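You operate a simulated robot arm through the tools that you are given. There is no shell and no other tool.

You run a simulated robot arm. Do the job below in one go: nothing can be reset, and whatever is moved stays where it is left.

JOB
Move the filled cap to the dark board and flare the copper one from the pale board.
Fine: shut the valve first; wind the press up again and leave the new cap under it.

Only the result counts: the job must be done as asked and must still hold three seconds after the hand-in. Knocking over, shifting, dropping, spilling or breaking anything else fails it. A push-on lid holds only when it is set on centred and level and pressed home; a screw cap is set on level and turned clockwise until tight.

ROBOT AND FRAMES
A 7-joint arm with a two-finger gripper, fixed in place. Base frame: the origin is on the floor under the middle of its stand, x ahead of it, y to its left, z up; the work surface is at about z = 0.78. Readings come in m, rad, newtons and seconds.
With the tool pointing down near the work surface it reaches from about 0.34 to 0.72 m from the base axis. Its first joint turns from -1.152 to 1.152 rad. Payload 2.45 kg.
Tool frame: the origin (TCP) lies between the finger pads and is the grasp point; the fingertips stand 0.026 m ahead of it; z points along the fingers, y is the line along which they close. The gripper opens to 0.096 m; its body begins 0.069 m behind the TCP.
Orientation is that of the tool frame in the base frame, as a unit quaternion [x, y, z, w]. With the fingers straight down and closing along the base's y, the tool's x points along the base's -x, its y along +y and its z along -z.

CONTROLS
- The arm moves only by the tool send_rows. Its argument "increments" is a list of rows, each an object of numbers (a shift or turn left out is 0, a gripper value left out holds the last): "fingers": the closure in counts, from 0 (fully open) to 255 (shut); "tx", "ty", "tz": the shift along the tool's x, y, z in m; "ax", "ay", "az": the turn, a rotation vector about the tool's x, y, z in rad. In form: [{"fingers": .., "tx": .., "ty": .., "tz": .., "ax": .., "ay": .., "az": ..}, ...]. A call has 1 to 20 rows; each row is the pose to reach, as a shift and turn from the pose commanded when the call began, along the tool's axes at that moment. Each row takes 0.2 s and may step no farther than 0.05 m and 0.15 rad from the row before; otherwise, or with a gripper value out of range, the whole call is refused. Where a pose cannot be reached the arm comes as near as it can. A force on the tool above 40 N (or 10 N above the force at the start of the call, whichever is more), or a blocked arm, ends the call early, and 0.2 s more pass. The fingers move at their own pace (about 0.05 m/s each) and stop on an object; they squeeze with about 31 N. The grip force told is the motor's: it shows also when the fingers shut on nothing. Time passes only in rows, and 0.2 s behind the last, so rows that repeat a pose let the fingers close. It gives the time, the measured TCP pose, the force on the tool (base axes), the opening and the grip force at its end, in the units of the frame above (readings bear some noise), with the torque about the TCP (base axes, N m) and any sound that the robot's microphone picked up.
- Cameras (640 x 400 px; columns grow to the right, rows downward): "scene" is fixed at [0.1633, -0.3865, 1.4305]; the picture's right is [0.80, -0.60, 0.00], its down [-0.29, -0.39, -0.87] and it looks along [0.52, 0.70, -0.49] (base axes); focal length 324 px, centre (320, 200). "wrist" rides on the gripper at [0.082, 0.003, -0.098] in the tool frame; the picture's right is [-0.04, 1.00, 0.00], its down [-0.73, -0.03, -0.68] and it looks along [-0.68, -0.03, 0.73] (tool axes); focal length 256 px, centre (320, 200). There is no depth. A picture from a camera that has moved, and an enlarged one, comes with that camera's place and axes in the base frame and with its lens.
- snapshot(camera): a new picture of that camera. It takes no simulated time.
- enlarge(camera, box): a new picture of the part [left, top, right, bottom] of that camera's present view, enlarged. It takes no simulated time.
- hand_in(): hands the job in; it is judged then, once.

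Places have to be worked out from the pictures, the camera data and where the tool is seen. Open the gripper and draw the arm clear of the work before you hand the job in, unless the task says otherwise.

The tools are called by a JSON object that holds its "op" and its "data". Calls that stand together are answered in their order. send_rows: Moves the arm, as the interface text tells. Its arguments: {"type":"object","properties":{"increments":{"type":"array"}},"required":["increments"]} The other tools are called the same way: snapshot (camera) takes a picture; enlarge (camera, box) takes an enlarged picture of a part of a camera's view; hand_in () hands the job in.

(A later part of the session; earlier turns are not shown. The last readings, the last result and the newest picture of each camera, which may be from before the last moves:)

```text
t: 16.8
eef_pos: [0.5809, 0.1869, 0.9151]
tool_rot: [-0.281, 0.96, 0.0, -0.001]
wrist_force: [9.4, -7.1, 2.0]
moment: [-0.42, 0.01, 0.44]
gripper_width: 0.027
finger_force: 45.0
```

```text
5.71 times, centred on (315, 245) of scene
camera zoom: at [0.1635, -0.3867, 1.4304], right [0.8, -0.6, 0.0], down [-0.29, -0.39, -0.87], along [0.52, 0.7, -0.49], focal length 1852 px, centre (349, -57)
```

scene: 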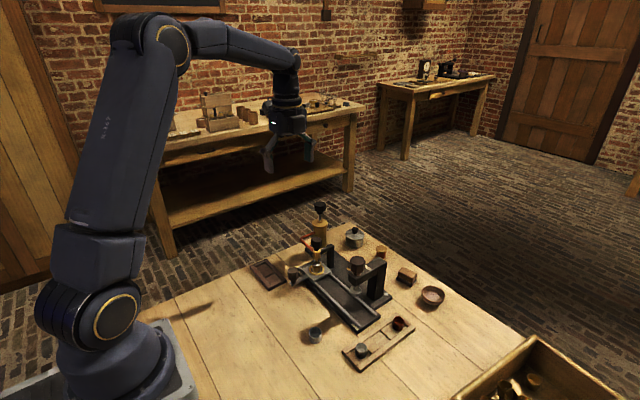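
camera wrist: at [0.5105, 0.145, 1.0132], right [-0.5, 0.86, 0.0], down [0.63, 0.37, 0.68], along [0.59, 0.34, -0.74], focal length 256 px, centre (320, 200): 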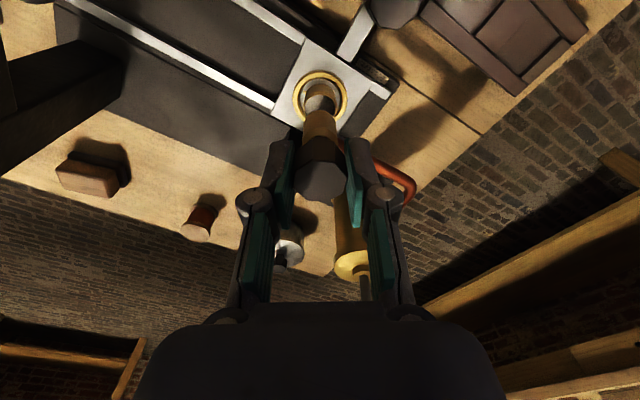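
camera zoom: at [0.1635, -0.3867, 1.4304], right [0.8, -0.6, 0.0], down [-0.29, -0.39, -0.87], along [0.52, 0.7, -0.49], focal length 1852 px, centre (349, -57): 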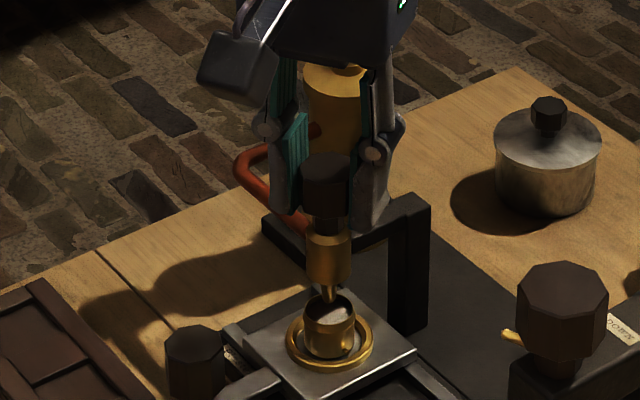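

{"op": "enlarge", "data": {"camera": "wrist", "box": [250, 90, 410, 250]}}

```text
2.50 times, centred on (330, 170) of wrist
camera zoom: at [0.5105, 0.145, 1.0132], right [-0.5, 0.86, 0.0], down [0.63, 0.37, 0.68], along [0.59, 0.34, -0.74], focal length 640 px, centre (295, 275)
```

zoom: 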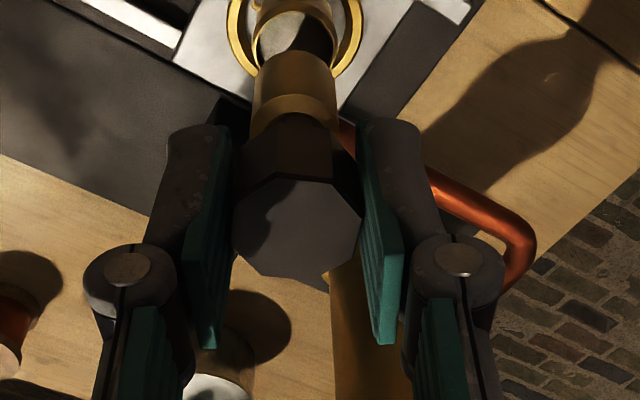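

The knob keeps its orientation relative to the fingers, so it is turning. I'll complete the quarter turn with the same compensation.

{"op": "send_rows", "data": {"increments": [{"az": 0.0, "ty": -0.0006}, {"az": 0.1, "ty": -0.0008}, {"az": 0.2, "ty": -0.001}, {"az": 0.3, "ty": -0.0012}, {"az": 0.4, "ty": -0.0013}, {"az": 0.5, "ty": -0.0015}, {"az": 0.57, "ty": -0.0015}, {"az": 0.57, "ty": -0.0015}]}}

{"op": "enlarge", "data": {"camera": "wrist", "box": [250, 90, 410, 250]}}

{"op": "enlarge", "data": {"camera": "scene", "box": [280, 210, 350, 280]}}

```text
t: 18.6
eef_pos: [0.5805, 0.1858, 0.9152]
tool_rot: [0.0, 1.0, 0.0, -0.001]
wrist_force: [-3.8, 5.0, -5.5]
moment: [0.12, -0.01, 0.42]
gripper_width: 0.0271
finger_force: 44.6
```

```text
2.50 times, centred on (330, 170) of wrist
camera zoom: at [0.4986, 0.1886, 1.0132], right [0.04, 1.0, 0.0], down [0.73, -0.03, 0.68], along [0.68, -0.03, -0.74], focal length 640 px, centre (295, 275)
```

zoom: 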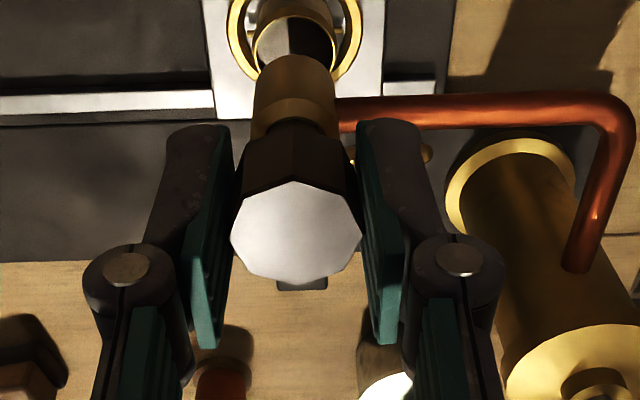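

```text
5.71 times, centred on (315, 245) of scene
camera zoom: at [0.1633, -0.3864, 1.4305], right [0.8, -0.6, 0.0], down [-0.29, -0.39, -0.87], along [0.52, 0.7, -0.49], focal length 1852 px, centre (349, -57)
```

zoom: 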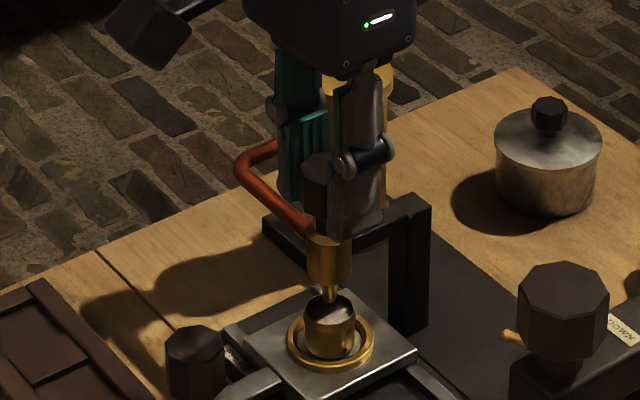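

The brass pin still points +y and the octagon kept its base-frame orientation, so the fingers slipped round at about 0.43 N·m: clockwise is against a stop. I'll try counter-clockwise a little and watch the pin.

{"op": "send_rows", "data": {"increments": [{"az": -0.08}, {"az": -0.16}, {"az": -0.24}, {"az": -0.32}, {"az": -0.32}]}}

{"op": "enlarge", "data": {"camera": "wrist", "box": [250, 90, 410, 250]}}

{"op": "enlarge", "data": {"camera": "scene", "box": [280, 210, 350, 280]}}

```text
t: 19.8
eef_pos: [0.5799, 0.1841, 0.9141]
tool_rot: [-0.161, 0.987, 0.001, -0.001]
wrist_force: [-10.8, 7.0, -4.2]
moment: [-0.09, 1.09, 0.02]
gripper_width: 0.0274
finger_force: 44.9
```

```text
2.50 times, centred on (330, 170) of wrist
camera zoom: at [0.5018, 0.1627, 1.0132], right [-0.28, 0.96, 0.0], down [0.71, 0.2, 0.68], along [0.65, 0.19, -0.74], focal length 640 px, centre (295, 275)
```

zoom: 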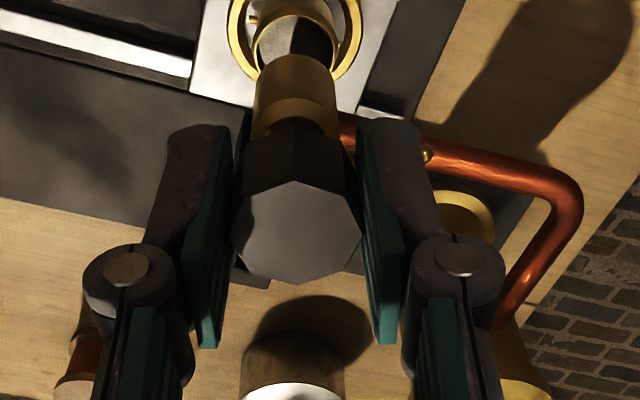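

```text
5.71 times, centred on (315, 245) of scene
camera zoom: at [0.1631, -0.3863, 1.4306], right [0.8, -0.6, 0.0], down [-0.29, -0.39, -0.87], along [0.52, 0.7, -0.49], focal length 1852 px, centre (349, -57)
```

zoom: 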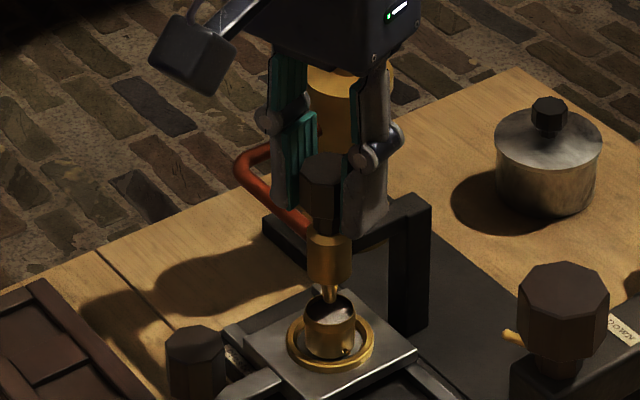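

Counter-clockwise the pin moves with the fingers at almost no torque. Before going on I'll look closely at the nozzle and cap for any sign of flow.

{"op": "enlarge", "data": {"camera": "scene", "box": [300, 250, 335, 285]}}

{"op": "enlarge", "data": {"camera": "wrist", "box": [290, 85, 360, 135]}}

```text
11.43 times, centred on (318, 268) of scene
camera zoom: at [0.1631, -0.3863, 1.4306], right [0.8, -0.6, 0.0], down [-0.29, -0.39, -0.87], along [0.52, 0.7, -0.49], focal length 3704 px, centre (349, -571)
```

zoom: 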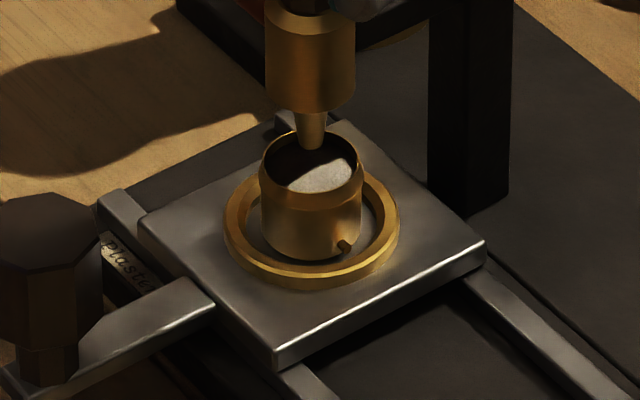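

```text
8.00 times, centred on (325, 110) of wrist
camera zoom: at [0.5018, 0.1627, 1.0132], right [-0.28, 0.96, 0.0], down [0.71, 0.2, 0.68], along [0.65, 0.19, -0.74], focal length 2048 px, centre (280, 920)
```

zoom: 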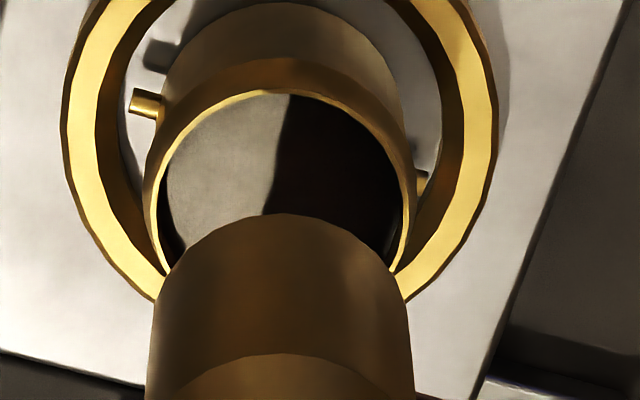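

No flow or spill visible, and the pin in line with the pipe means open, so shutting is counter-clockwise. I'll continue counter-clockwise toward a quarter turn.

{"op": "send_rows", "data": {"increments": [{"az": -0.1, "tx": 0.0003, "ty": 0.0005}, {"az": -0.2, "tx": 0.0003, "ty": 0.0005}, {"az": -0.3, "tx": 0.0003, "ty": 0.0005}, {"az": -0.4, "tx": 0.0003, "ty": 0.0005}, {"az": -0.5, "tx": 0.0003, "ty": 0.0005}, {"az": -0.6, "tx": 0.0003, "ty": 0.0005}, {"az": -0.7, "tx": 0.0003, "ty": 0.0005}, {"az": -0.8, "tx": 0.0003, "ty": 0.0005}, {"az": -0.8, "tx": 0.0003, "ty": 0.0005}]}}

{"op": "enlarge", "data": {"camera": "wrist", "box": [250, 90, 410, 250]}}

{"op": "enlarge", "data": {"camera": "scene", "box": [280, 210, 350, 280]}}

```text
t: 21.8
eef_pos: [0.58, 0.1863, 0.9148]
tool_rot: [-0.532, 0.846, 0.001, -0.001]
wrist_force: [-16.7, 3.5, -6.4]
moment: [0.55, 0.13, -0.01]
gripper_width: 0.0271
finger_force: 45.3
```

```text
2.50 times, centred on (330, 170) of wrist
camera zoom: at [0.5421, 0.1135, 1.0133], right [-0.88, 0.47, 0.0], down [0.35, 0.65, 0.68], along [0.32, 0.6, -0.74], focal length 640 px, centre (295, 275)
```

zoom: 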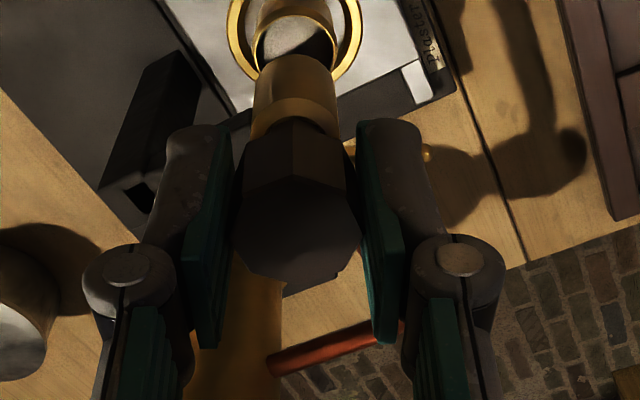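

```text
5.71 times, centred on (315, 245) of scene
camera zoom: at [0.163, -0.3864, 1.4306], right [0.8, -0.6, 0.0], down [-0.29, -0.39, -0.87], along [0.52, 0.7, -0.49], focal length 1852 px, centre (349, -57)
```

zoom: 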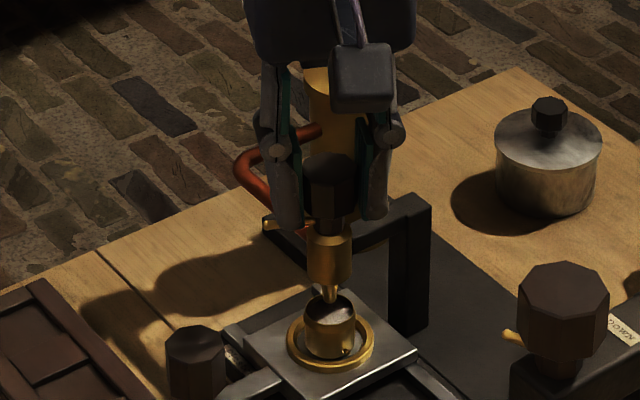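

The pin is now visible swinging toward -x with the knob, torque near zero. I'll finish the quarter turn.

{"op": "send_rows", "data": {"increments": [{"az": -0.1, "tx": 0.0002, "ty": 0.0009}, {"az": -0.2, "tx": 0.0002, "ty": 0.001}, {"az": -0.3, "tx": 0.0002, "ty": 0.001}, {"az": -0.4, "tx": 0.0002, "ty": 0.001}, {"az": -0.45, "tx": 0.0002, "ty": 0.001}, {"az": -0.45, "tx": 0.0002, "ty": 0.001}]}}

{"op": "enlarge", "data": {"camera": "wrist", "box": [250, 90, 410, 250]}}

{"op": "enlarge", "data": {"camera": "scene", "box": [280, 210, 350, 280]}}

```text
t: 23.2
eef_pos: [0.5789, 0.1849, 0.916]
tool_rot: [0.708, -0.706, 0.001, -0.001]
wrist_force: [-1.0, 10.7, -9.7]
moment: [-0.17, -0.04, -0.04]
gripper_width: 0.0269
finger_force: 44.7
```

```text
2.50 times, centred on (330, 170) of wrist
camera zoom: at [0.5767, 0.1037, 1.013], right [-1.0, 0.04, 0.0], down [0.03, 0.73, 0.68], along [0.03, 0.68, -0.73], focal length 640 px, centre (295, 275)
```

zoom: 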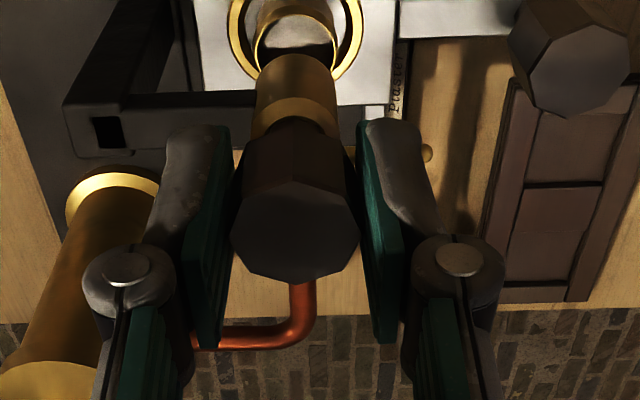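

```text
5.71 times, centred on (315, 245) of scene
camera zoom: at [0.1634, -0.3862, 1.4306], right [0.8, -0.6, 0.0], down [-0.29, -0.39, -0.87], along [0.52, 0.7, -0.49], focal length 1852 px, centre (349, -57)
```

zoom: 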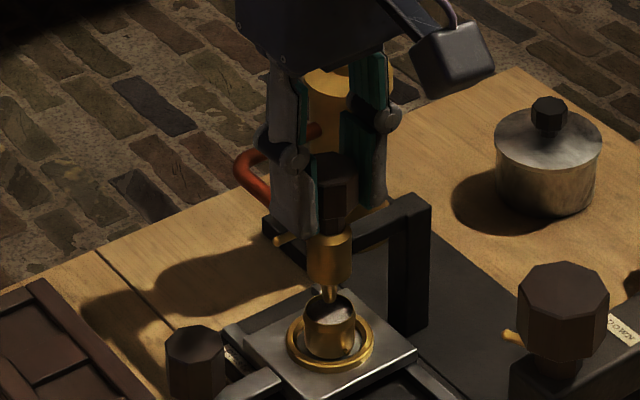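

Pin now points -x, perpendicular to the pipe. I'll probe a little further to see if there's a stop here.

{"op": "send_rows", "data": {"increments": [{"az": -0.06, "tx": -0.0004}, {"az": -0.12, "tx": -0.0004}, {"az": -0.18, "tx": -0.0004}, {"az": -0.24, "tx": -0.0004}, {"az": -0.24, "tx": -0.0004}]}}

{"op": "enlarge", "data": {"camera": "wrist", "box": [250, 90, 410, 250]}}

{"op": "enlarge", "data": {"camera": "scene", "box": [280, 210, 350, 280]}}

```text
t: 24.4
eef_pos: [0.5798, 0.1823, 0.9154]
tool_rot: [0.786, -0.618, 0.001, 0.001]
wrist_force: [1.5, -2.8, -13.4]
moment: [-0.2, -0.11, -0.55]
gripper_width: 0.0268
finger_force: 44.9
```

```text
2.50 times, centred on (330, 170) of wrist
camera zoom: at [0.5966, 0.1042, 1.014], right [-0.98, -0.2, 0.0], down [-0.15, 0.72, 0.68], along [-0.13, 0.66, -0.74], focal length 640 px, centre (295, 275)
```

zoom: 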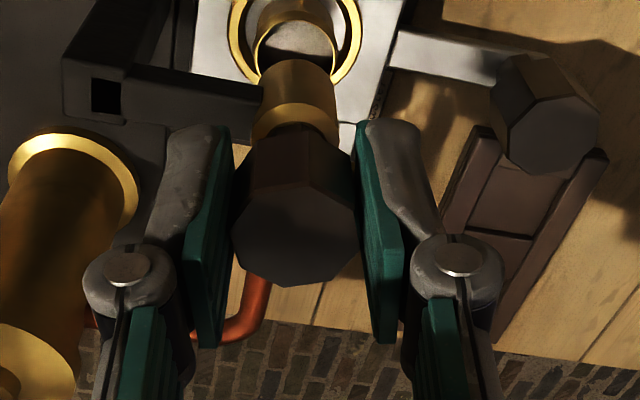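

```text
5.71 times, centred on (315, 245) of scene
camera zoom: at [0.1636, -0.3865, 1.4305], right [0.8, -0.6, 0.0], down [-0.29, -0.39, -0.87], along [0.52, 0.7, -0.49], focal length 1852 px, centre (349, -57)
```

zoom: 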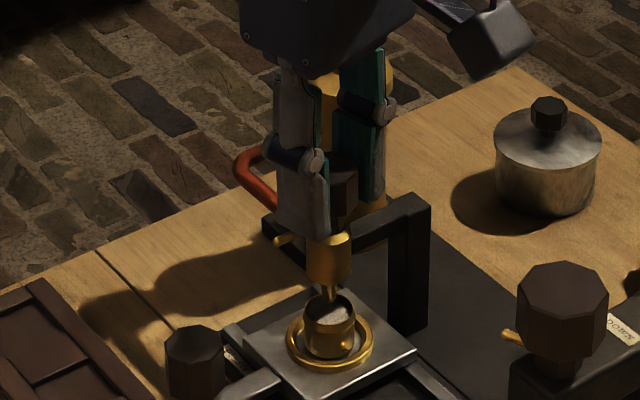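

The torque jumped to 0.55 N·m with the pin staying put at -x: that's the shut stop, a quarter turn from open. I'll release the knob and rise.

{"op": "send_rows", "data": {"increments": [{"fingers": 100}, {"fingers": 100}, {"fingers": 100}, {"tz": -0.03}, {"tz": -0.07}, {"tz": -0.11}, {"tz": -0.14}, {"tz": -0.14}]}}

{"op": "snapshot", "data": {"camera": "wrist"}}

{"op": "enlarge", "data": {"camera": "scene", "box": [280, 210, 350, 280]}}

```text
t: 26.2
eef_pos: [0.5805, 0.1874, 1.0555]
tool_rot: [0.788, -0.616, 0.0, -0.001]
wrist_force: [-0.1, 0.2, 0.6]
moment: [0.0, 0.0, -0.03]
gripper_width: 0.0583
finger_force: 0.0
```

```text
taken
camera wrist: at [0.5965, 0.1074, 1.1542], right [-0.98, -0.2, 0.0], down [-0.15, 0.72, 0.68], along [-0.14, 0.67, -0.73], focal length 256 px, centre (320, 200)
```

wrist: 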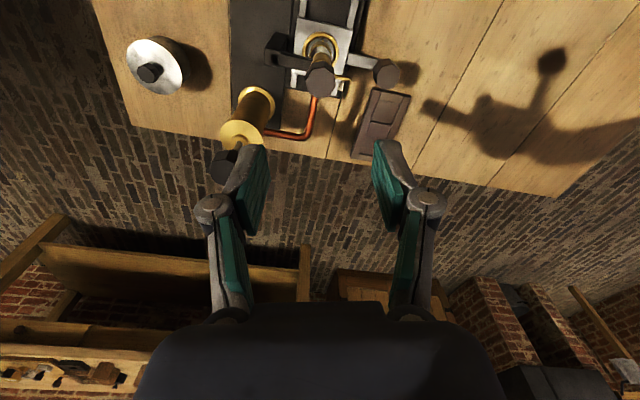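

```text
5.71 times, centred on (315, 245) of scene
camera zoom: at [0.1633, -0.3865, 1.4305], right [0.8, -0.6, 0.0], down [-0.29, -0.39, -0.87], along [0.52, 0.7, -0.49], focal length 1852 px, centre (349, -57)
```

zoom: 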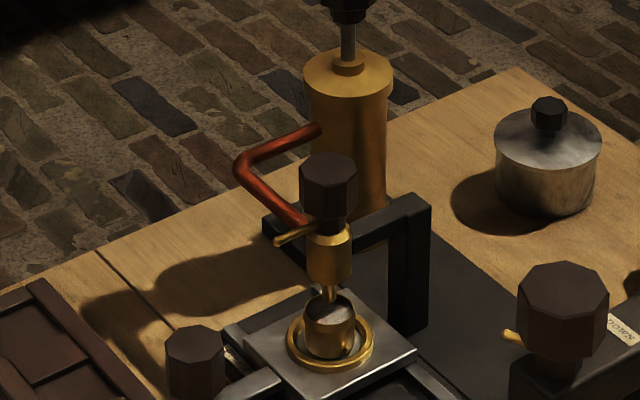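

The valve pin now lies across the pipe. I'll check the cap contents once more and look at the handle and bracket before sliding the carriage.

{"op": "enlarge", "data": {"camera": "scene", "box": [295, 245, 340, 290]}}

{"op": "enlarge", "data": {"camera": "wrist", "box": [260, 10, 400, 120]}}

```text
8.89 times, centred on (318, 268) of scene
camera zoom: at [0.1633, -0.3865, 1.4305], right [0.8, -0.6, 0.0], down [-0.29, -0.39, -0.87], along [0.52, 0.7, -0.49], focal length 2881 px, centre (342, -400)
```

zoom: 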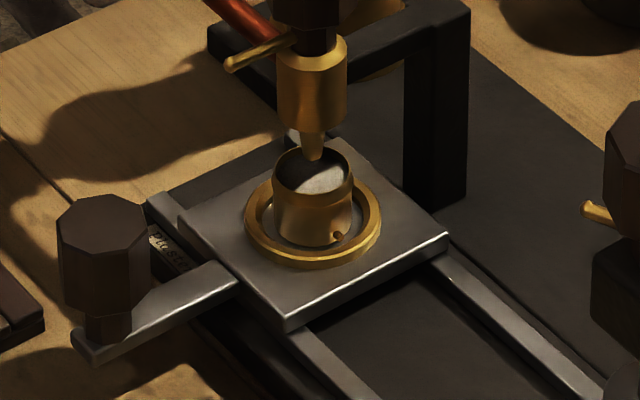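

```text
3.64 times, centred on (330, 65) of wrist
camera zoom: at [0.5965, 0.1074, 1.1542], right [-0.98, -0.2, 0.0], down [-0.15, 0.72, 0.68], along [-0.14, 0.67, -0.73], focal length 931 px, centre (284, 691)
```

zoom: 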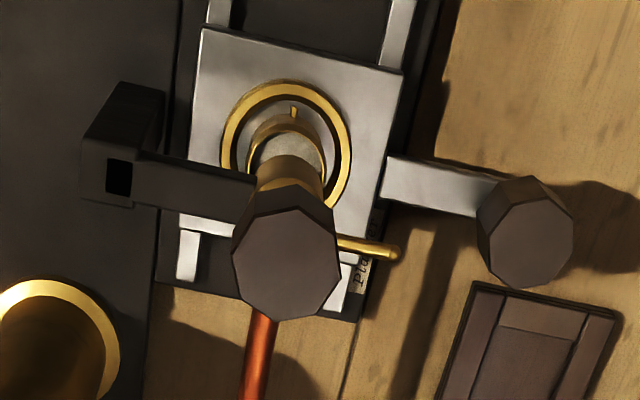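

The plaster level in the cap is unchanged and the valve is across. Next I'll hover over the carriage handle knob at about (0.5035, 0.185, top 0.841), yawed to -45°, clear of the pin.

{"op": "send_rows", "data": {"increments": [{"az": 0.13, "tx": -0.003, "ty": 0.015}, {"az": 0.26, "tx": -0.006, "ty": 0.03}, {"az": 0.39, "tx": -0.01, "ty": 0.05}, {"az": 0.52, "tx": -0.0157, "ty": 0.0745}, {"az": 0.65, "tx": -0.0157, "ty": 0.0745}, {"az": 0.78, "tx": -0.0157, "ty": 0.0745}, {"az": 0.91, "tx": -0.0157, "ty": 0.0745}, {"az": 1.03, "tx": -0.0157, "ty": 0.0745, "tz": 0.03}, {"az": 1.03, "tx": -0.0157, "ty": 0.0745, "tz": 0.07}, {"az": 1.03, "tx": -0.0157, "ty": 0.0745, "tz": 0.11}, {"az": 1.03, "tx": -0.0157, "ty": 0.0745, "tz": 0.13}, {"az": 1.03, "tx": -0.0157, "ty": 0.0745, "tz": 0.13}]}}

{"op": "snapshot", "data": {"camera": "wrist"}}

{"op": "enlarge", "data": {"camera": "scene", "box": [250, 200, 350, 300]}}

```text
t: 28.8
eef_pos: [0.5029, 0.1824, 0.9266]
tool_rot: [-0.381, 0.925, 0.0, 0.0]
wrist_force: [-1.0, 0.1, 0.5]
moment: [0.0, 0.01, -0.02]
gripper_width: 0.0583
finger_force: 0.1
```

```text
taken
camera wrist: at [0.4421, 0.1275, 1.0252], right [-0.67, 0.74, 0.0], down [0.54, 0.5, 0.68], along [0.5, 0.46, -0.73], focal length 256 px, centre (320, 200)
```

wrist: 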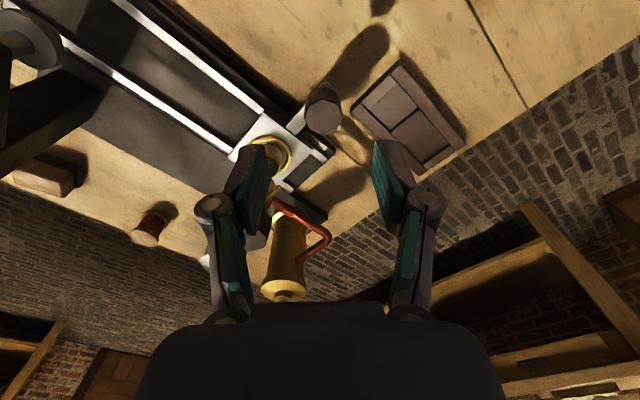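

```text
4.00 times, centred on (300, 250) of scene
camera zoom: at [0.1633, -0.3865, 1.4305], right [0.8, -0.6, 0.0], down [-0.29, -0.39, -0.87], along [0.52, 0.7, -0.49], focal length 1296 px, centre (400, 0)
```

zoom: 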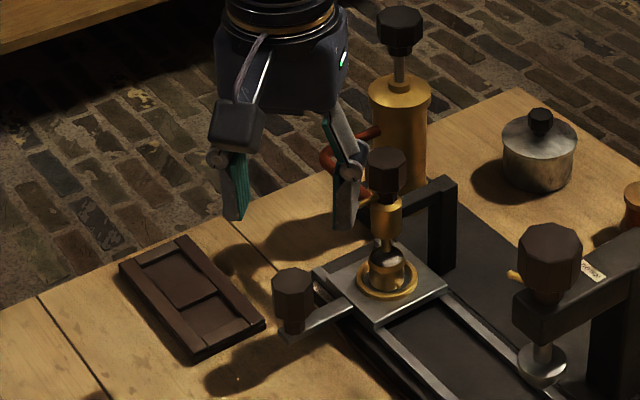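

{"op": "enlarge", "data": {"camera": "wrist", "box": [270, 60, 370, 160]}}

```text
4.00 times, centred on (320, 110) of wrist
camera zoom: at [0.4421, 0.1275, 1.0252], right [-0.67, 0.74, 0.0], down [0.54, 0.5, 0.68], along [0.5, 0.46, -0.73], focal length 1024 px, centre (320, 560)
```

zoom: 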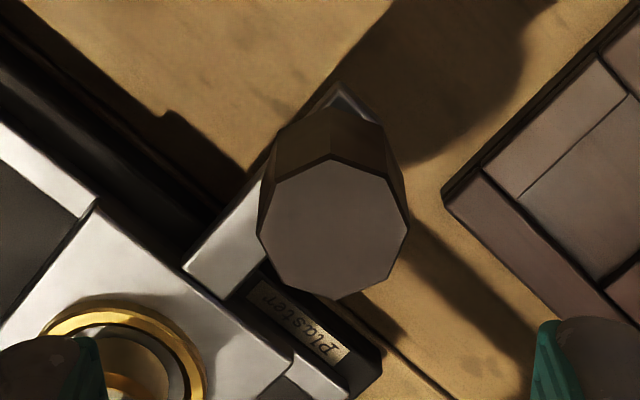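

Handle knob is ~1 mm +x and ~3.5 mm +y of the TCP. I'll correct, descend to TCP z≈0.846 and close on it.

{"op": "send_rows", "data": {"increments": [{"tx": -0.0033, "ty": 0.0017, "tz": 0.02}, {"tx": -0.0033, "ty": 0.0017, "tz": 0.045}, {"tx": -0.0033, "ty": 0.0017, "tz": 0.065}, {"tx": -0.0033, "ty": 0.0017, "tz": 0.08}, {"tx": -0.0033, "ty": 0.0017, "tz": 0.08}, {"fingers": 255, "tx": -0.0033, "ty": 0.0017, "tz": 0.08}, {"tx": -0.0033, "ty": 0.0017, "tz": 0.08}, {"tx": -0.0033, "ty": 0.0017, "tz": 0.08}, {"tx": -0.0033, "ty": 0.0017, "tz": 0.08}]}}

{"op": "enlarge", "data": {"camera": "scene", "box": [250, 200, 350, 300]}}

```text
t: 30.8
eef_pos: [0.5021, 0.1849, 0.8452]
tool_rot: [-0.38, 0.925, -0.001, -0.001]
wrist_force: [-3.8, 0.2, 0.4]
moment: [0.01, 0.08, 0.06]
gripper_width: 0.0272
finger_force: 45.0
```

```text
4.00 times, centred on (300, 250) of scene
camera zoom: at [0.1632, -0.3865, 1.4305], right [0.8, -0.6, 0.0], down [-0.29, -0.39, -0.87], along [0.52, 0.7, -0.49], focal length 1296 px, centre (400, 0)
```

zoom: 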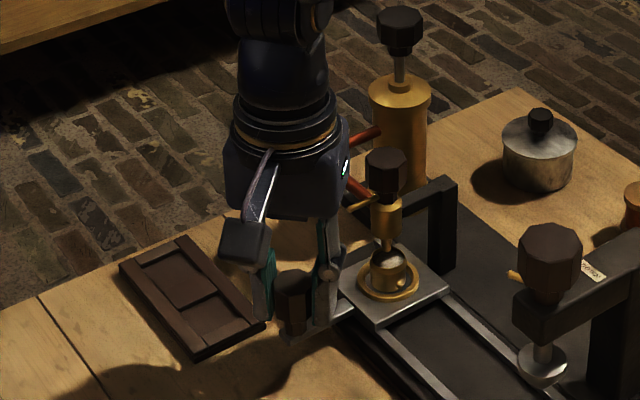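

Handle gripped. I'll slide slowly toward -y, first 20 mm, watching force.

{"op": "send_rows", "data": {"increments": [{"tx": 0.0021, "ty": -0.0021}, {"tx": 0.0049, "ty": -0.005}, {"tx": 0.0085, "ty": -0.0085}, {"tx": 0.012, "ty": -0.0121}, {"tx": 0.0141, "ty": -0.0142}, {"tx": 0.0141, "ty": -0.0142}]}}

{"op": "enlarge", "data": {"camera": "scene", "box": [270, 210, 350, 290]}}

```text
t: 32.2
eef_pos: [0.5027, 0.1656, 0.8453]
tool_rot: [-0.381, 0.925, 0.0, 0.0]
wrist_force: [-13.9, -0.7, 2.8]
moment: [0.33, 0.0, 0.02]
gripper_width: 0.0271
finger_force: 44.7
```

```text
5.00 times, centred on (310, 250) of scene
camera zoom: at [0.1629, -0.3865, 1.4305], right [0.8, -0.6, 0.0], down [-0.29, -0.39, -0.87], along [0.52, 0.7, -0.49], focal length 1621 px, centre (370, -50)
```

zoom: 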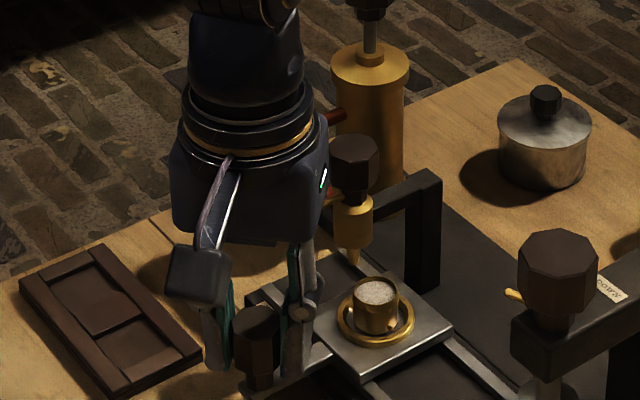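

The carriage slides freely with the cap upright. I'll continue to the midpoint between nozzle and press (another ~61 mm), easing in and out.

{"op": "send_rows", "data": {"increments": [{"tx": 0.0029, "ty": -0.0021}, {"tx": 0.0074, "ty": -0.0067}, {"tx": 0.0129, "ty": -0.0123}, {"tx": 0.0199, "ty": -0.0193}, {"tx": 0.0269, "ty": -0.0264}, {"tx": 0.0339, "ty": -0.0334}, {"tx": 0.0395, "ty": -0.0391}, {"tx": 0.0427, "ty": -0.0424}, {"tx": 0.0434, "ty": -0.0429}, {"tx": 0.0434, "ty": -0.0429}]}}

{"op": "snapshot", "data": {"camera": "wrist"}}

{"op": "enlarge", "data": {"camera": "scene", "box": [270, 200, 400, 310]}}

```text
t: 34.4
eef_pos: [0.5021, 0.1064, 0.8454]
tool_rot: [-0.381, 0.925, 0.0, -0.002]
wrist_force: [-23.5, 2.1, 7.5]
moment: [0.32, 0.33, -0.13]
gripper_width: 0.0271
finger_force: 45.3
```

```text
taken
camera wrist: at [0.4434, 0.0507, 0.9438], right [-0.67, 0.74, 0.0], down [0.55, 0.5, 0.68], along [0.5, 0.46, -0.74], focal length 256 px, centre (320, 200)
```

wrist: 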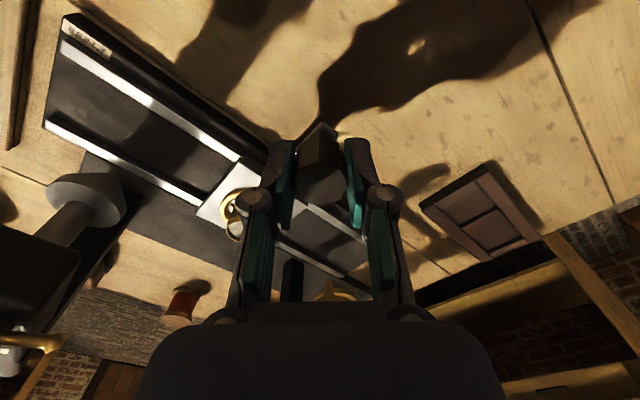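

```text
3.64 times, centred on (335, 255) of scene
camera zoom: at [0.1626, -0.3865, 1.4306], right [0.8, -0.6, 0.0], down [-0.29, -0.39, -0.87], along [0.52, 0.7, -0.49], focal length 1179 px, centre (266, 0)
```

zoom: 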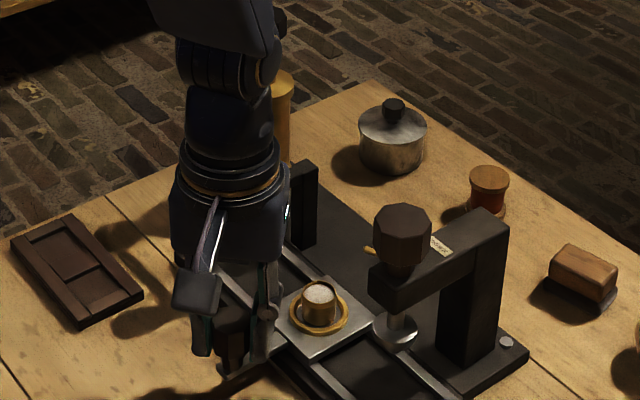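

The carriage is at midpoint (cap about (0.58, 0.106)) with the cap standing upright. I'll release the handle and rise.

{"op": "send_rows", "data": {"increments": [{"fingers": 100}, {"fingers": 100}, {"fingers": 100}, {"tz": -0.03}, {"tz": -0.07}, {"tz": -0.11}, {"tz": -0.15}, {"tz": -0.17}, {"tz": -0.17}]}}

{"op": "snapshot", "data": {"camera": "wrist"}}

{"op": "enlarge", "data": {"camera": "scene", "box": [280, 220, 400, 320]}}

```text
t: 36.4
eef_pos: [0.5045, 0.1055, 1.0149]
tool_rot: [-0.38, 0.925, 0.0, 0.0]
wrist_force: [-0.1, 0.3, -0.9]
moment: [0.01, 0.0, -0.01]
gripper_width: 0.0584
finger_force: 0.1
```

```text
taken
camera wrist: at [0.4445, 0.0504, 1.1132], right [-0.67, 0.74, 0.0], down [0.54, 0.5, 0.68], along [0.5, 0.46, -0.73], focal length 256 px, centre (320, 200)
```

wrist: 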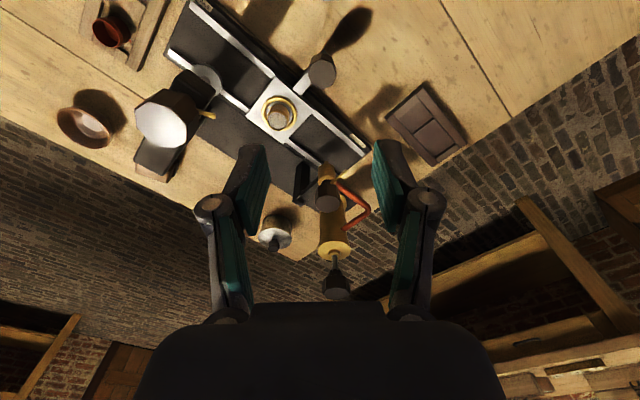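

```text
4.00 times, centred on (340, 270) of scene
camera zoom: at [0.1633, -0.3865, 1.4305], right [0.8, -0.6, 0.0], down [-0.29, -0.39, -0.87], along [0.52, 0.7, -0.49], focal length 1296 px, centre (240, -80)
```

zoom: 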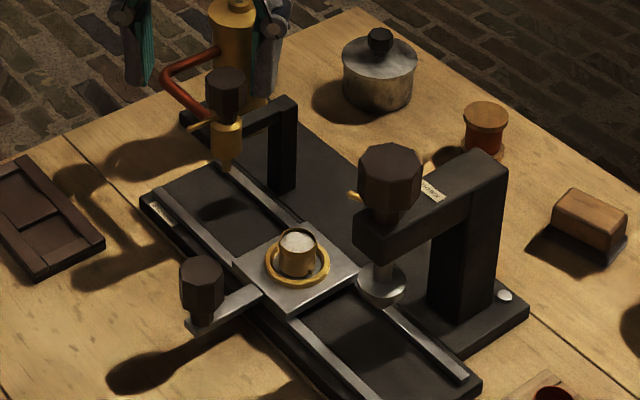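

Now I'll zoom in on the cap in its seat from both cameras to locate it and its side pins.

{"op": "enlarge", "data": {"camera": "wrist", "box": [245, 75, 315, 145]}}

{"op": "enlarge", "data": {"camera": "scene", "box": [335, 265, 375, 300]}}

```text
5.71 times, centred on (280, 110) of wrist
camera zoom: at [0.4445, 0.0504, 1.1132], right [-0.67, 0.74, 0.0], down [0.54, 0.5, 0.68], along [0.5, 0.46, -0.73], focal length 1463 px, centre (549, 714)
```

zoom: 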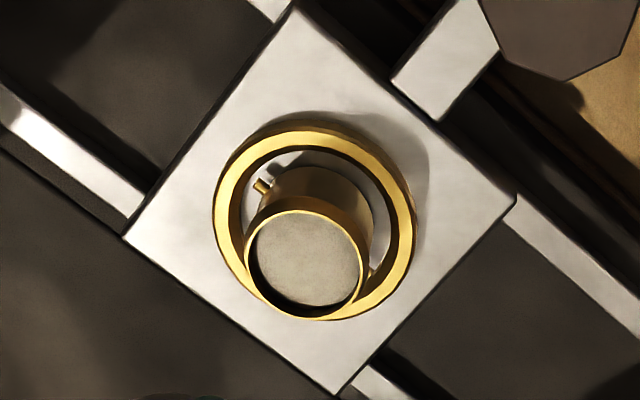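

```text
11.43 times, centred on (355, 282) of scene
camera zoom: at [0.1633, -0.3865, 1.4305], right [0.8, -0.6, 0.0], down [-0.29, -0.39, -0.87], along [0.52, 0.7, -0.49], focal length 3704 px, centre (-80, -743)
```

zoom: 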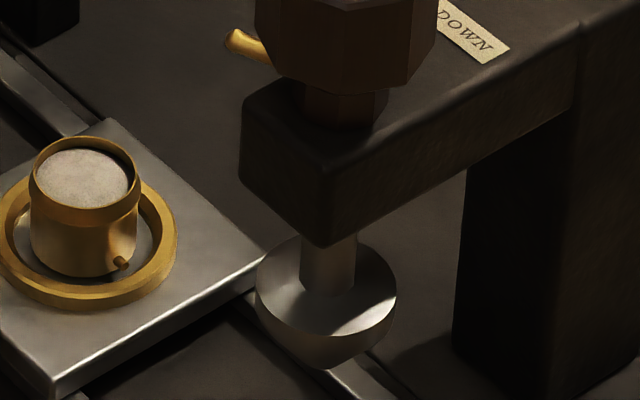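

Cap located at about (0.582, 0.108), rim z≈0.822, pins along ±y, so yaw -45° keeps the pads off the pins. I'll hover over it at TCP z≈0.90 with 40 mm opening and check.

{"op": "send_rows", "data": {"increments": [{"fingers": 149, "tx": -0.014, "ty": -0.0134}, {"tx": -0.03, "ty": -0.0285}, {"tx": -0.046, "ty": -0.0435}, {"tx": -0.0563, "ty": -0.0536}, {"tx": -0.0563, "ty": -0.0536, "tz": 0.03}, {"tx": -0.0563, "ty": -0.0536, "tz": 0.06}, {"tx": -0.0563, "ty": -0.0536, "tz": 0.09}, {"tx": -0.0563, "ty": -0.0536, "tz": 0.105}, {"tx": -0.0563, "ty": -0.0536, "tz": 0.105}]}}

{"op": "snapshot", "data": {"camera": "wrist"}}

{"op": "enlarge", "data": {"camera": "wrist", "box": [270, 70, 370, 170]}}

{"op": "enlarge", "data": {"camera": "scene", "box": [290, 200, 400, 310]}}

```text
t: 38.4
eef_pos: [0.5803, 0.1051, 0.9088]
tool_rot: [-0.38, 0.925, -0.001, 0.0]
wrist_force: [-0.6, 0.0, -0.6]
moment: [0.01, 0.02, -0.01]
gripper_width: 0.0398
finger_force: 0.0
```

```text
taken
camera wrist: at [0.5202, 0.0508, 1.0066], right [-0.68, 0.74, 0.0], down [0.54, 0.5, 0.68], along [0.5, 0.46, -0.73], focal length 256 px, centre (320, 200)
```

wrist: 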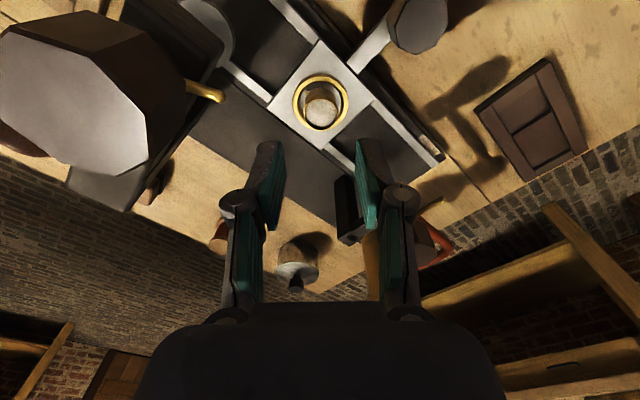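

```text
4.00 times, centred on (320, 120) of wrist
camera zoom: at [0.5202, 0.0508, 1.0066], right [-0.68, 0.74, 0.0], down [0.54, 0.5, 0.68], along [0.5, 0.46, -0.73], focal length 1024 px, centre (320, 520)
```

zoom: 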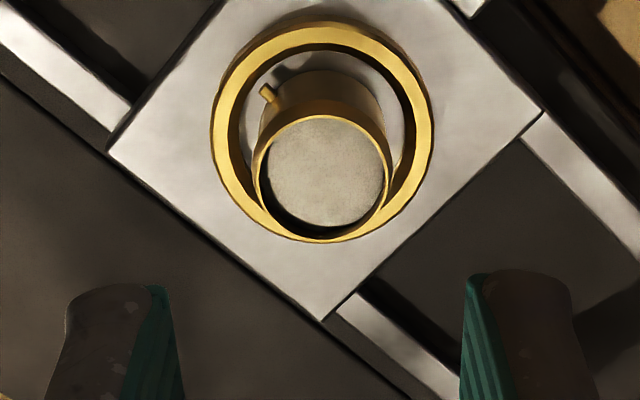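

```text
3.64 times, centred on (345, 255) of scene
camera zoom: at [0.1633, -0.3865, 1.4305], right [0.8, -0.6, 0.0], down [-0.29, -0.39, -0.87], along [0.52, 0.7, -0.49], focal length 1179 px, centre (229, 0)
```

zoom: 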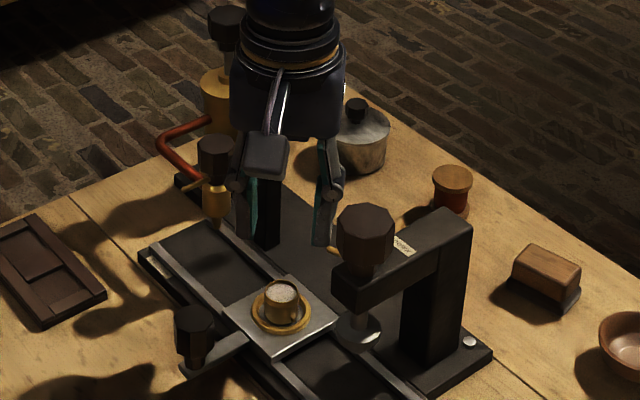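

The cap is laterally centred between the pads (≈1–2 mm forward). I'll descend so the fingertips stop just above the ring (TCP z≈0.837) and check before closing.

{"op": "send_rows", "data": {"increments": [{"tx": -0.001, "tz": 0.02}, {"tx": -0.001, "tz": 0.04}, {"tx": -0.001, "tz": 0.055}, {"tx": -0.001, "tz": 0.065}, {"tx": -0.001, "tz": 0.0715}, {"tx": -0.001, "tz": 0.0715}]}}

{"op": "snapshot", "data": {"camera": "wrist"}}

{"op": "enlarge", "data": {"camera": "scene", "box": [300, 220, 390, 310]}}

```text
t: 39.8
eef_pos: [0.5827, 0.1073, 0.8392]
tool_rot: [-0.38, 0.925, 0.0, 0.0]
wrist_force: [0.0, -0.2, -0.5]
moment: [-0.04, -0.01, 0.02]
gripper_width: 0.0399
finger_force: 0.0
```

```text
taken
camera wrist: at [0.5218, 0.0524, 0.9365], right [-0.67, 0.74, 0.0], down [0.54, 0.5, 0.68], along [0.5, 0.46, -0.73], focal length 256 px, centre (320, 200)
```

wrist: 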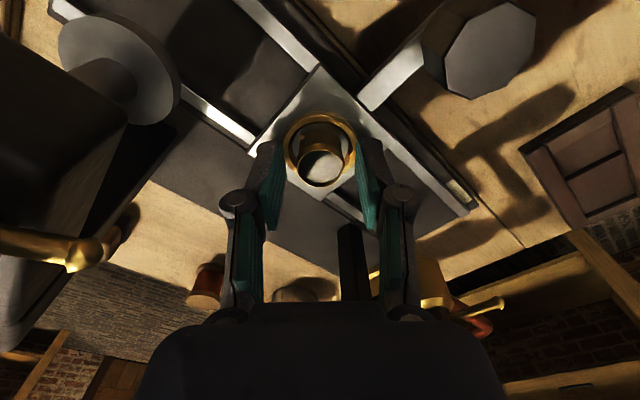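

```text
4.44 times, centred on (345, 265) of scene
camera zoom: at [0.1633, -0.3865, 1.4305], right [0.8, -0.6, 0.0], down [-0.29, -0.39, -0.87], along [0.52, 0.7, -0.49], focal length 1440 px, centre (209, -89)
```

zoom: 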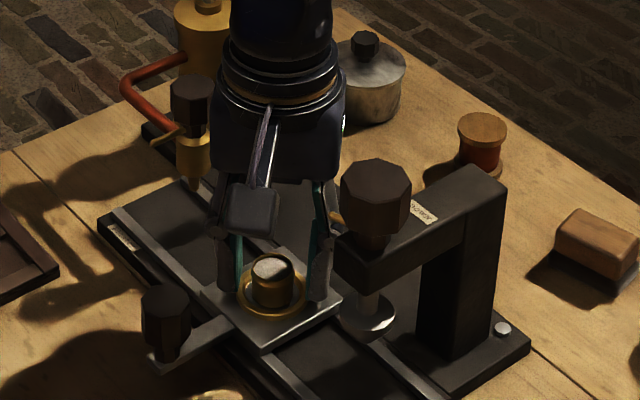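

{"op": "enlarge", "data": {"camera": "wrist", "box": [240, 90, 400, 240]}}

{"op": "enlarge", "data": {"camera": "scene", "box": [335, 260, 375, 295]}}

```text
2.67 times, centred on (320, 165) of wrist
camera zoom: at [0.5218, 0.0524, 0.9365], right [-0.67, 0.74, 0.0], down [0.54, 0.5, 0.68], along [0.5, 0.46, -0.73], focal length 683 px, centre (320, 293)
```

zoom: 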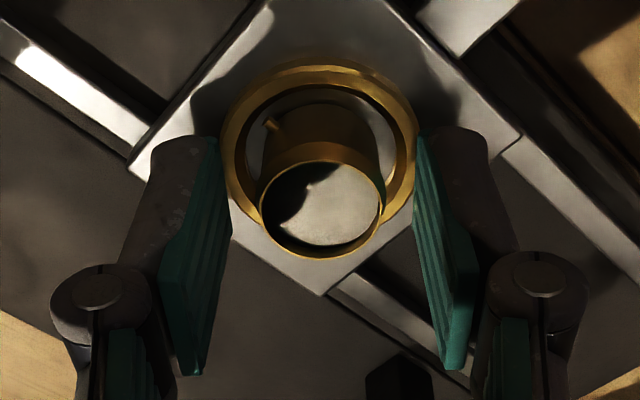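

```text
11.43 times, centred on (355, 278) of scene
camera zoom: at [0.1633, -0.3865, 1.4305], right [0.8, -0.6, 0.0], down [-0.29, -0.39, -0.87], along [0.52, 0.7, -0.49], focal length 3704 px, centre (-80, -686)
```

zoom: 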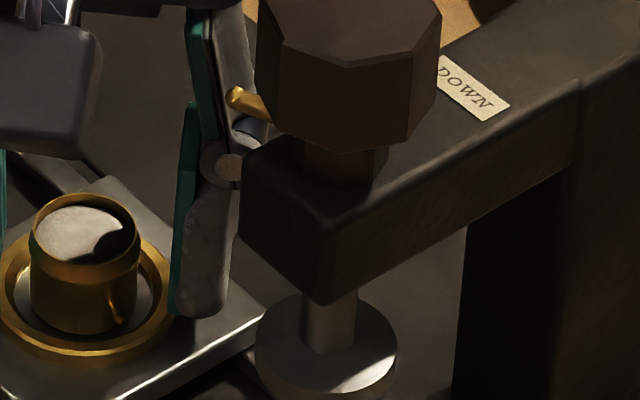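

Fingers straddle the cap evenly with tips above the ring. Closing gently now.

{"op": "send_rows", "data": {"increments": [{"fingers": 165}, {"fingers": 180}, {"fingers": 195}, {"fingers": 215}, {"fingers": 235}, {"fingers": 255}, {"fingers": 255}]}}

{"op": "enlarge", "data": {"camera": "wrist", "box": [240, 90, 400, 240]}}

{"op": "enlarge", "data": {"camera": "scene", "box": [335, 260, 375, 295]}}

```text
t: 41.4
eef_pos: [0.5816, 0.1063, 0.8385]
tool_rot: [-0.381, 0.925, 0.0, 0.0]
wrist_force: [0.0, 0.1, 0.9]
moment: [-0.01, -0.01, 0.02]
gripper_width: 0.0236
finger_force: 30.5
```

```text
2.67 times, centred on (320, 165) of wrist
camera zoom: at [0.5217, 0.0524, 0.9367], right [-0.67, 0.74, 0.0], down [0.54, 0.5, 0.68], along [0.5, 0.46, -0.73], focal length 683 px, centre (320, 293)
```

zoom: 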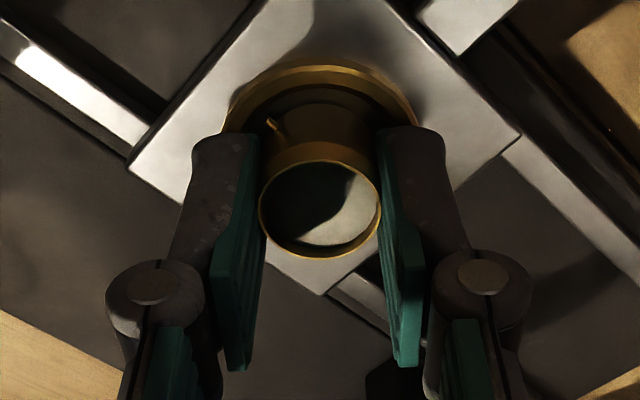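

```text
11.43 times, centred on (355, 278) of scene
camera zoom: at [0.1633, -0.3865, 1.4305], right [0.8, -0.6, 0.0], down [-0.29, -0.39, -0.87], along [0.52, 0.7, -0.49], focal length 3704 px, centre (-80, -686)
```

zoom: 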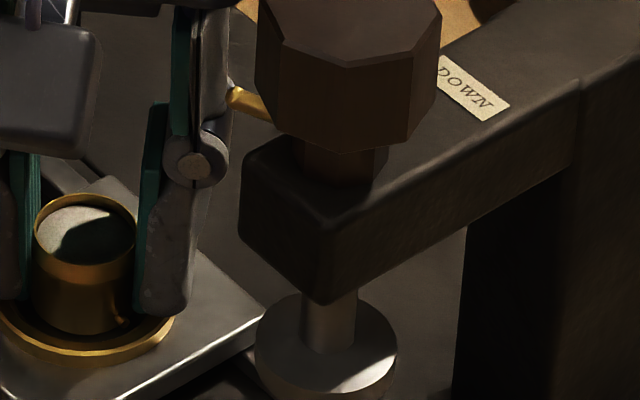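

Cap gripped at 23.6 mm. I'll lift it straight up, slowly at first, and check that it comes along cleanly.

{"op": "send_rows", "data": {"increments": [{"tz": -0.003}, {"tz": -0.008}, {"tz": -0.016}, {"tz": -0.028}, {"tz": -0.04}, {"tz": -0.04}]}}

{"op": "enlarge", "data": {"camera": "scene", "box": [310, 220, 390, 300]}}

{"op": "enlarge", "data": {"camera": "wrist", "box": [240, 90, 400, 240]}}

```text
t: 42.8
eef_pos: [0.5814, 0.1079, 0.8788]
tool_rot: [-0.38, 0.925, 0.0, 0.0]
wrist_force: [0.2, 0.0, -0.8]
moment: [-0.01, 0.02, -0.01]
gripper_width: 0.0239
finger_force: 31.1
```

```text
5.00 times, centred on (350, 260) of scene
camera zoom: at [0.1633, -0.3865, 1.4305], right [0.8, -0.6, 0.0], down [-0.29, -0.39, -0.87], along [0.52, 0.7, -0.49], focal length 1621 px, centre (170, -100)
```

zoom: 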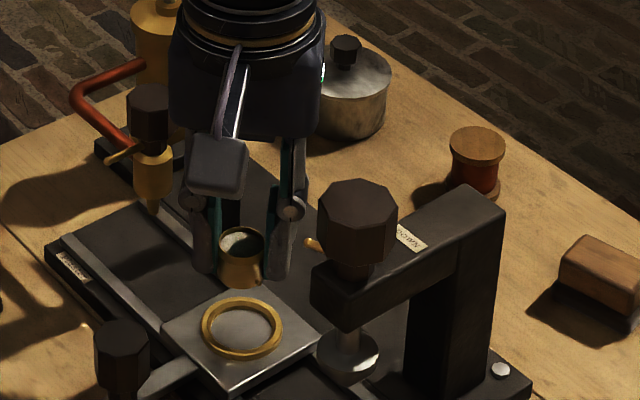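

```text
2.67 times, centred on (320, 165) of wrist
camera zoom: at [0.5206, 0.0529, 0.9771], right [-0.67, 0.74, 0.0], down [0.54, 0.5, 0.68], along [0.5, 0.46, -0.73], focal length 683 px, centre (320, 293)
```

zoom: 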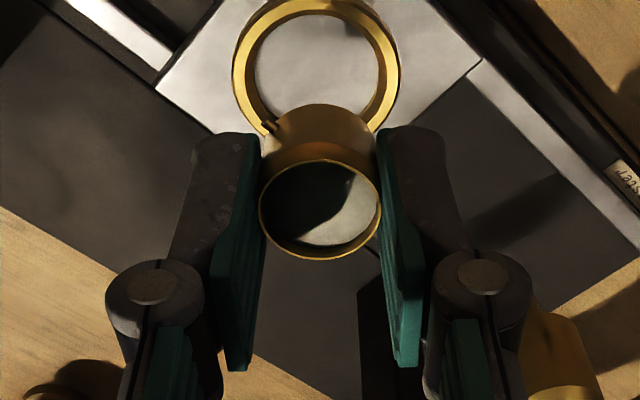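

The cap is lifted cleanly. I'll raise it above the knobs and carry it level to above the near pocket of the dark board, about (0.471, 0.248).

{"op": "send_rows", "data": {"increments": [{"tz": -0.015}, {"tz": -0.035}, {"tz": -0.06}, {"tz": -0.085}, {"tz": -0.108}, {"tz": -0.12, "tx": -0.001, "ty": 0.006}, {"tz": -0.12, "tx": -0.003, "ty": 0.022}, {"tz": -0.12, "tx": -0.005, "ty": 0.046}, {"tz": -0.12, "tx": -0.008, "ty": 0.074}, {"tz": -0.12, "tx": -0.012, "ty": 0.104}, {"tz": -0.12, "tx": -0.015, "ty": 0.132}, {"tz": -0.12, "tx": -0.018, "ty": 0.155}, {"tz": -0.12, "tx": -0.0195, "ty": 0.17}, {"tz": -0.12, "tx": -0.0201, "ty": 0.1765}, {"tz": -0.12, "tx": -0.0201, "ty": 0.1765}]}}

{"op": "snapshot", "data": {"camera": "wrist"}}

{"op": "enlarge", "data": {"camera": "scene", "box": [220, 180, 340, 300]}}

```text
t: 46.0
eef_pos: [0.4734, 0.2458, 0.9997]
tool_rot: [-0.38, 0.925, 0.0, 0.0]
wrist_force: [0.7, -0.1, -0.2]
moment: [0.02, 0.02, 0.01]
gripper_width: 0.0236
finger_force: 31.0
```

```text
taken
camera wrist: at [0.4131, 0.1918, 1.0978], right [-0.67, 0.74, 0.0], down [0.54, 0.5, 0.68], along [0.5, 0.46, -0.73], focal length 256 px, centre (320, 200)
```

wrist: 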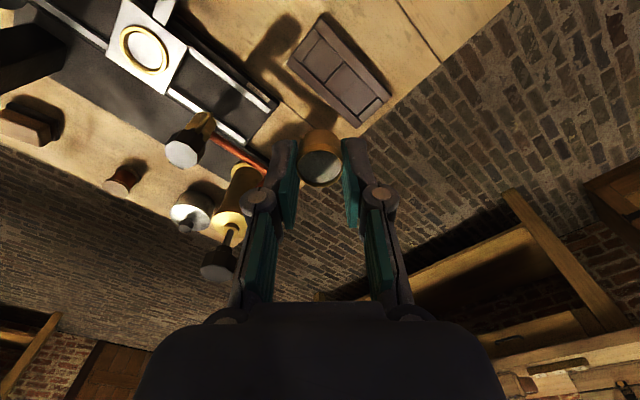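

```text
3.33 times, centred on (280, 240) of scene
camera zoom: at [0.1633, -0.3865, 1.4305], right [0.8, -0.6, 0.0], down [-0.29, -0.39, -0.87], along [0.52, 0.7, -0.49], focal length 1080 px, centre (453, 67)
```

zoom: 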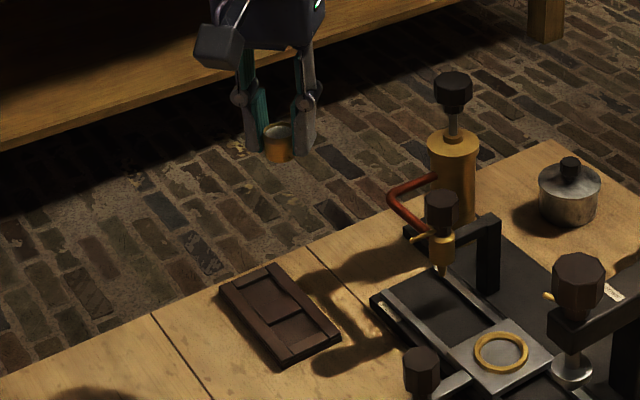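

{"op": "enlarge", "data": {"camera": "wrist", "box": [270, 0, 400, 140]}}

```text
2.86 times, centred on (335, 70) of wrist
camera zoom: at [0.4131, 0.1918, 1.0978], right [-0.67, 0.74, 0.0], down [0.54, 0.5, 0.68], along [0.5, 0.46, -0.73], focal length 731 px, centre (277, 571)
```

zoom: 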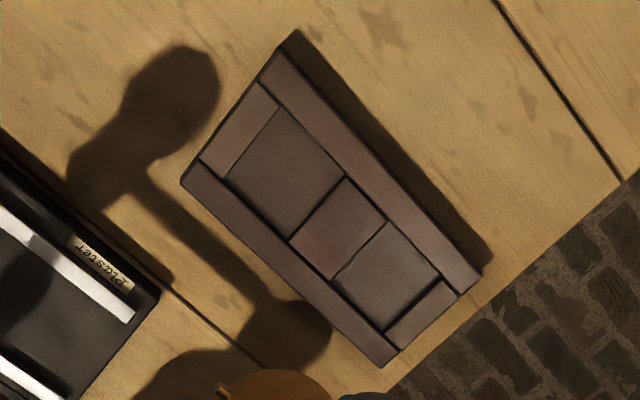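

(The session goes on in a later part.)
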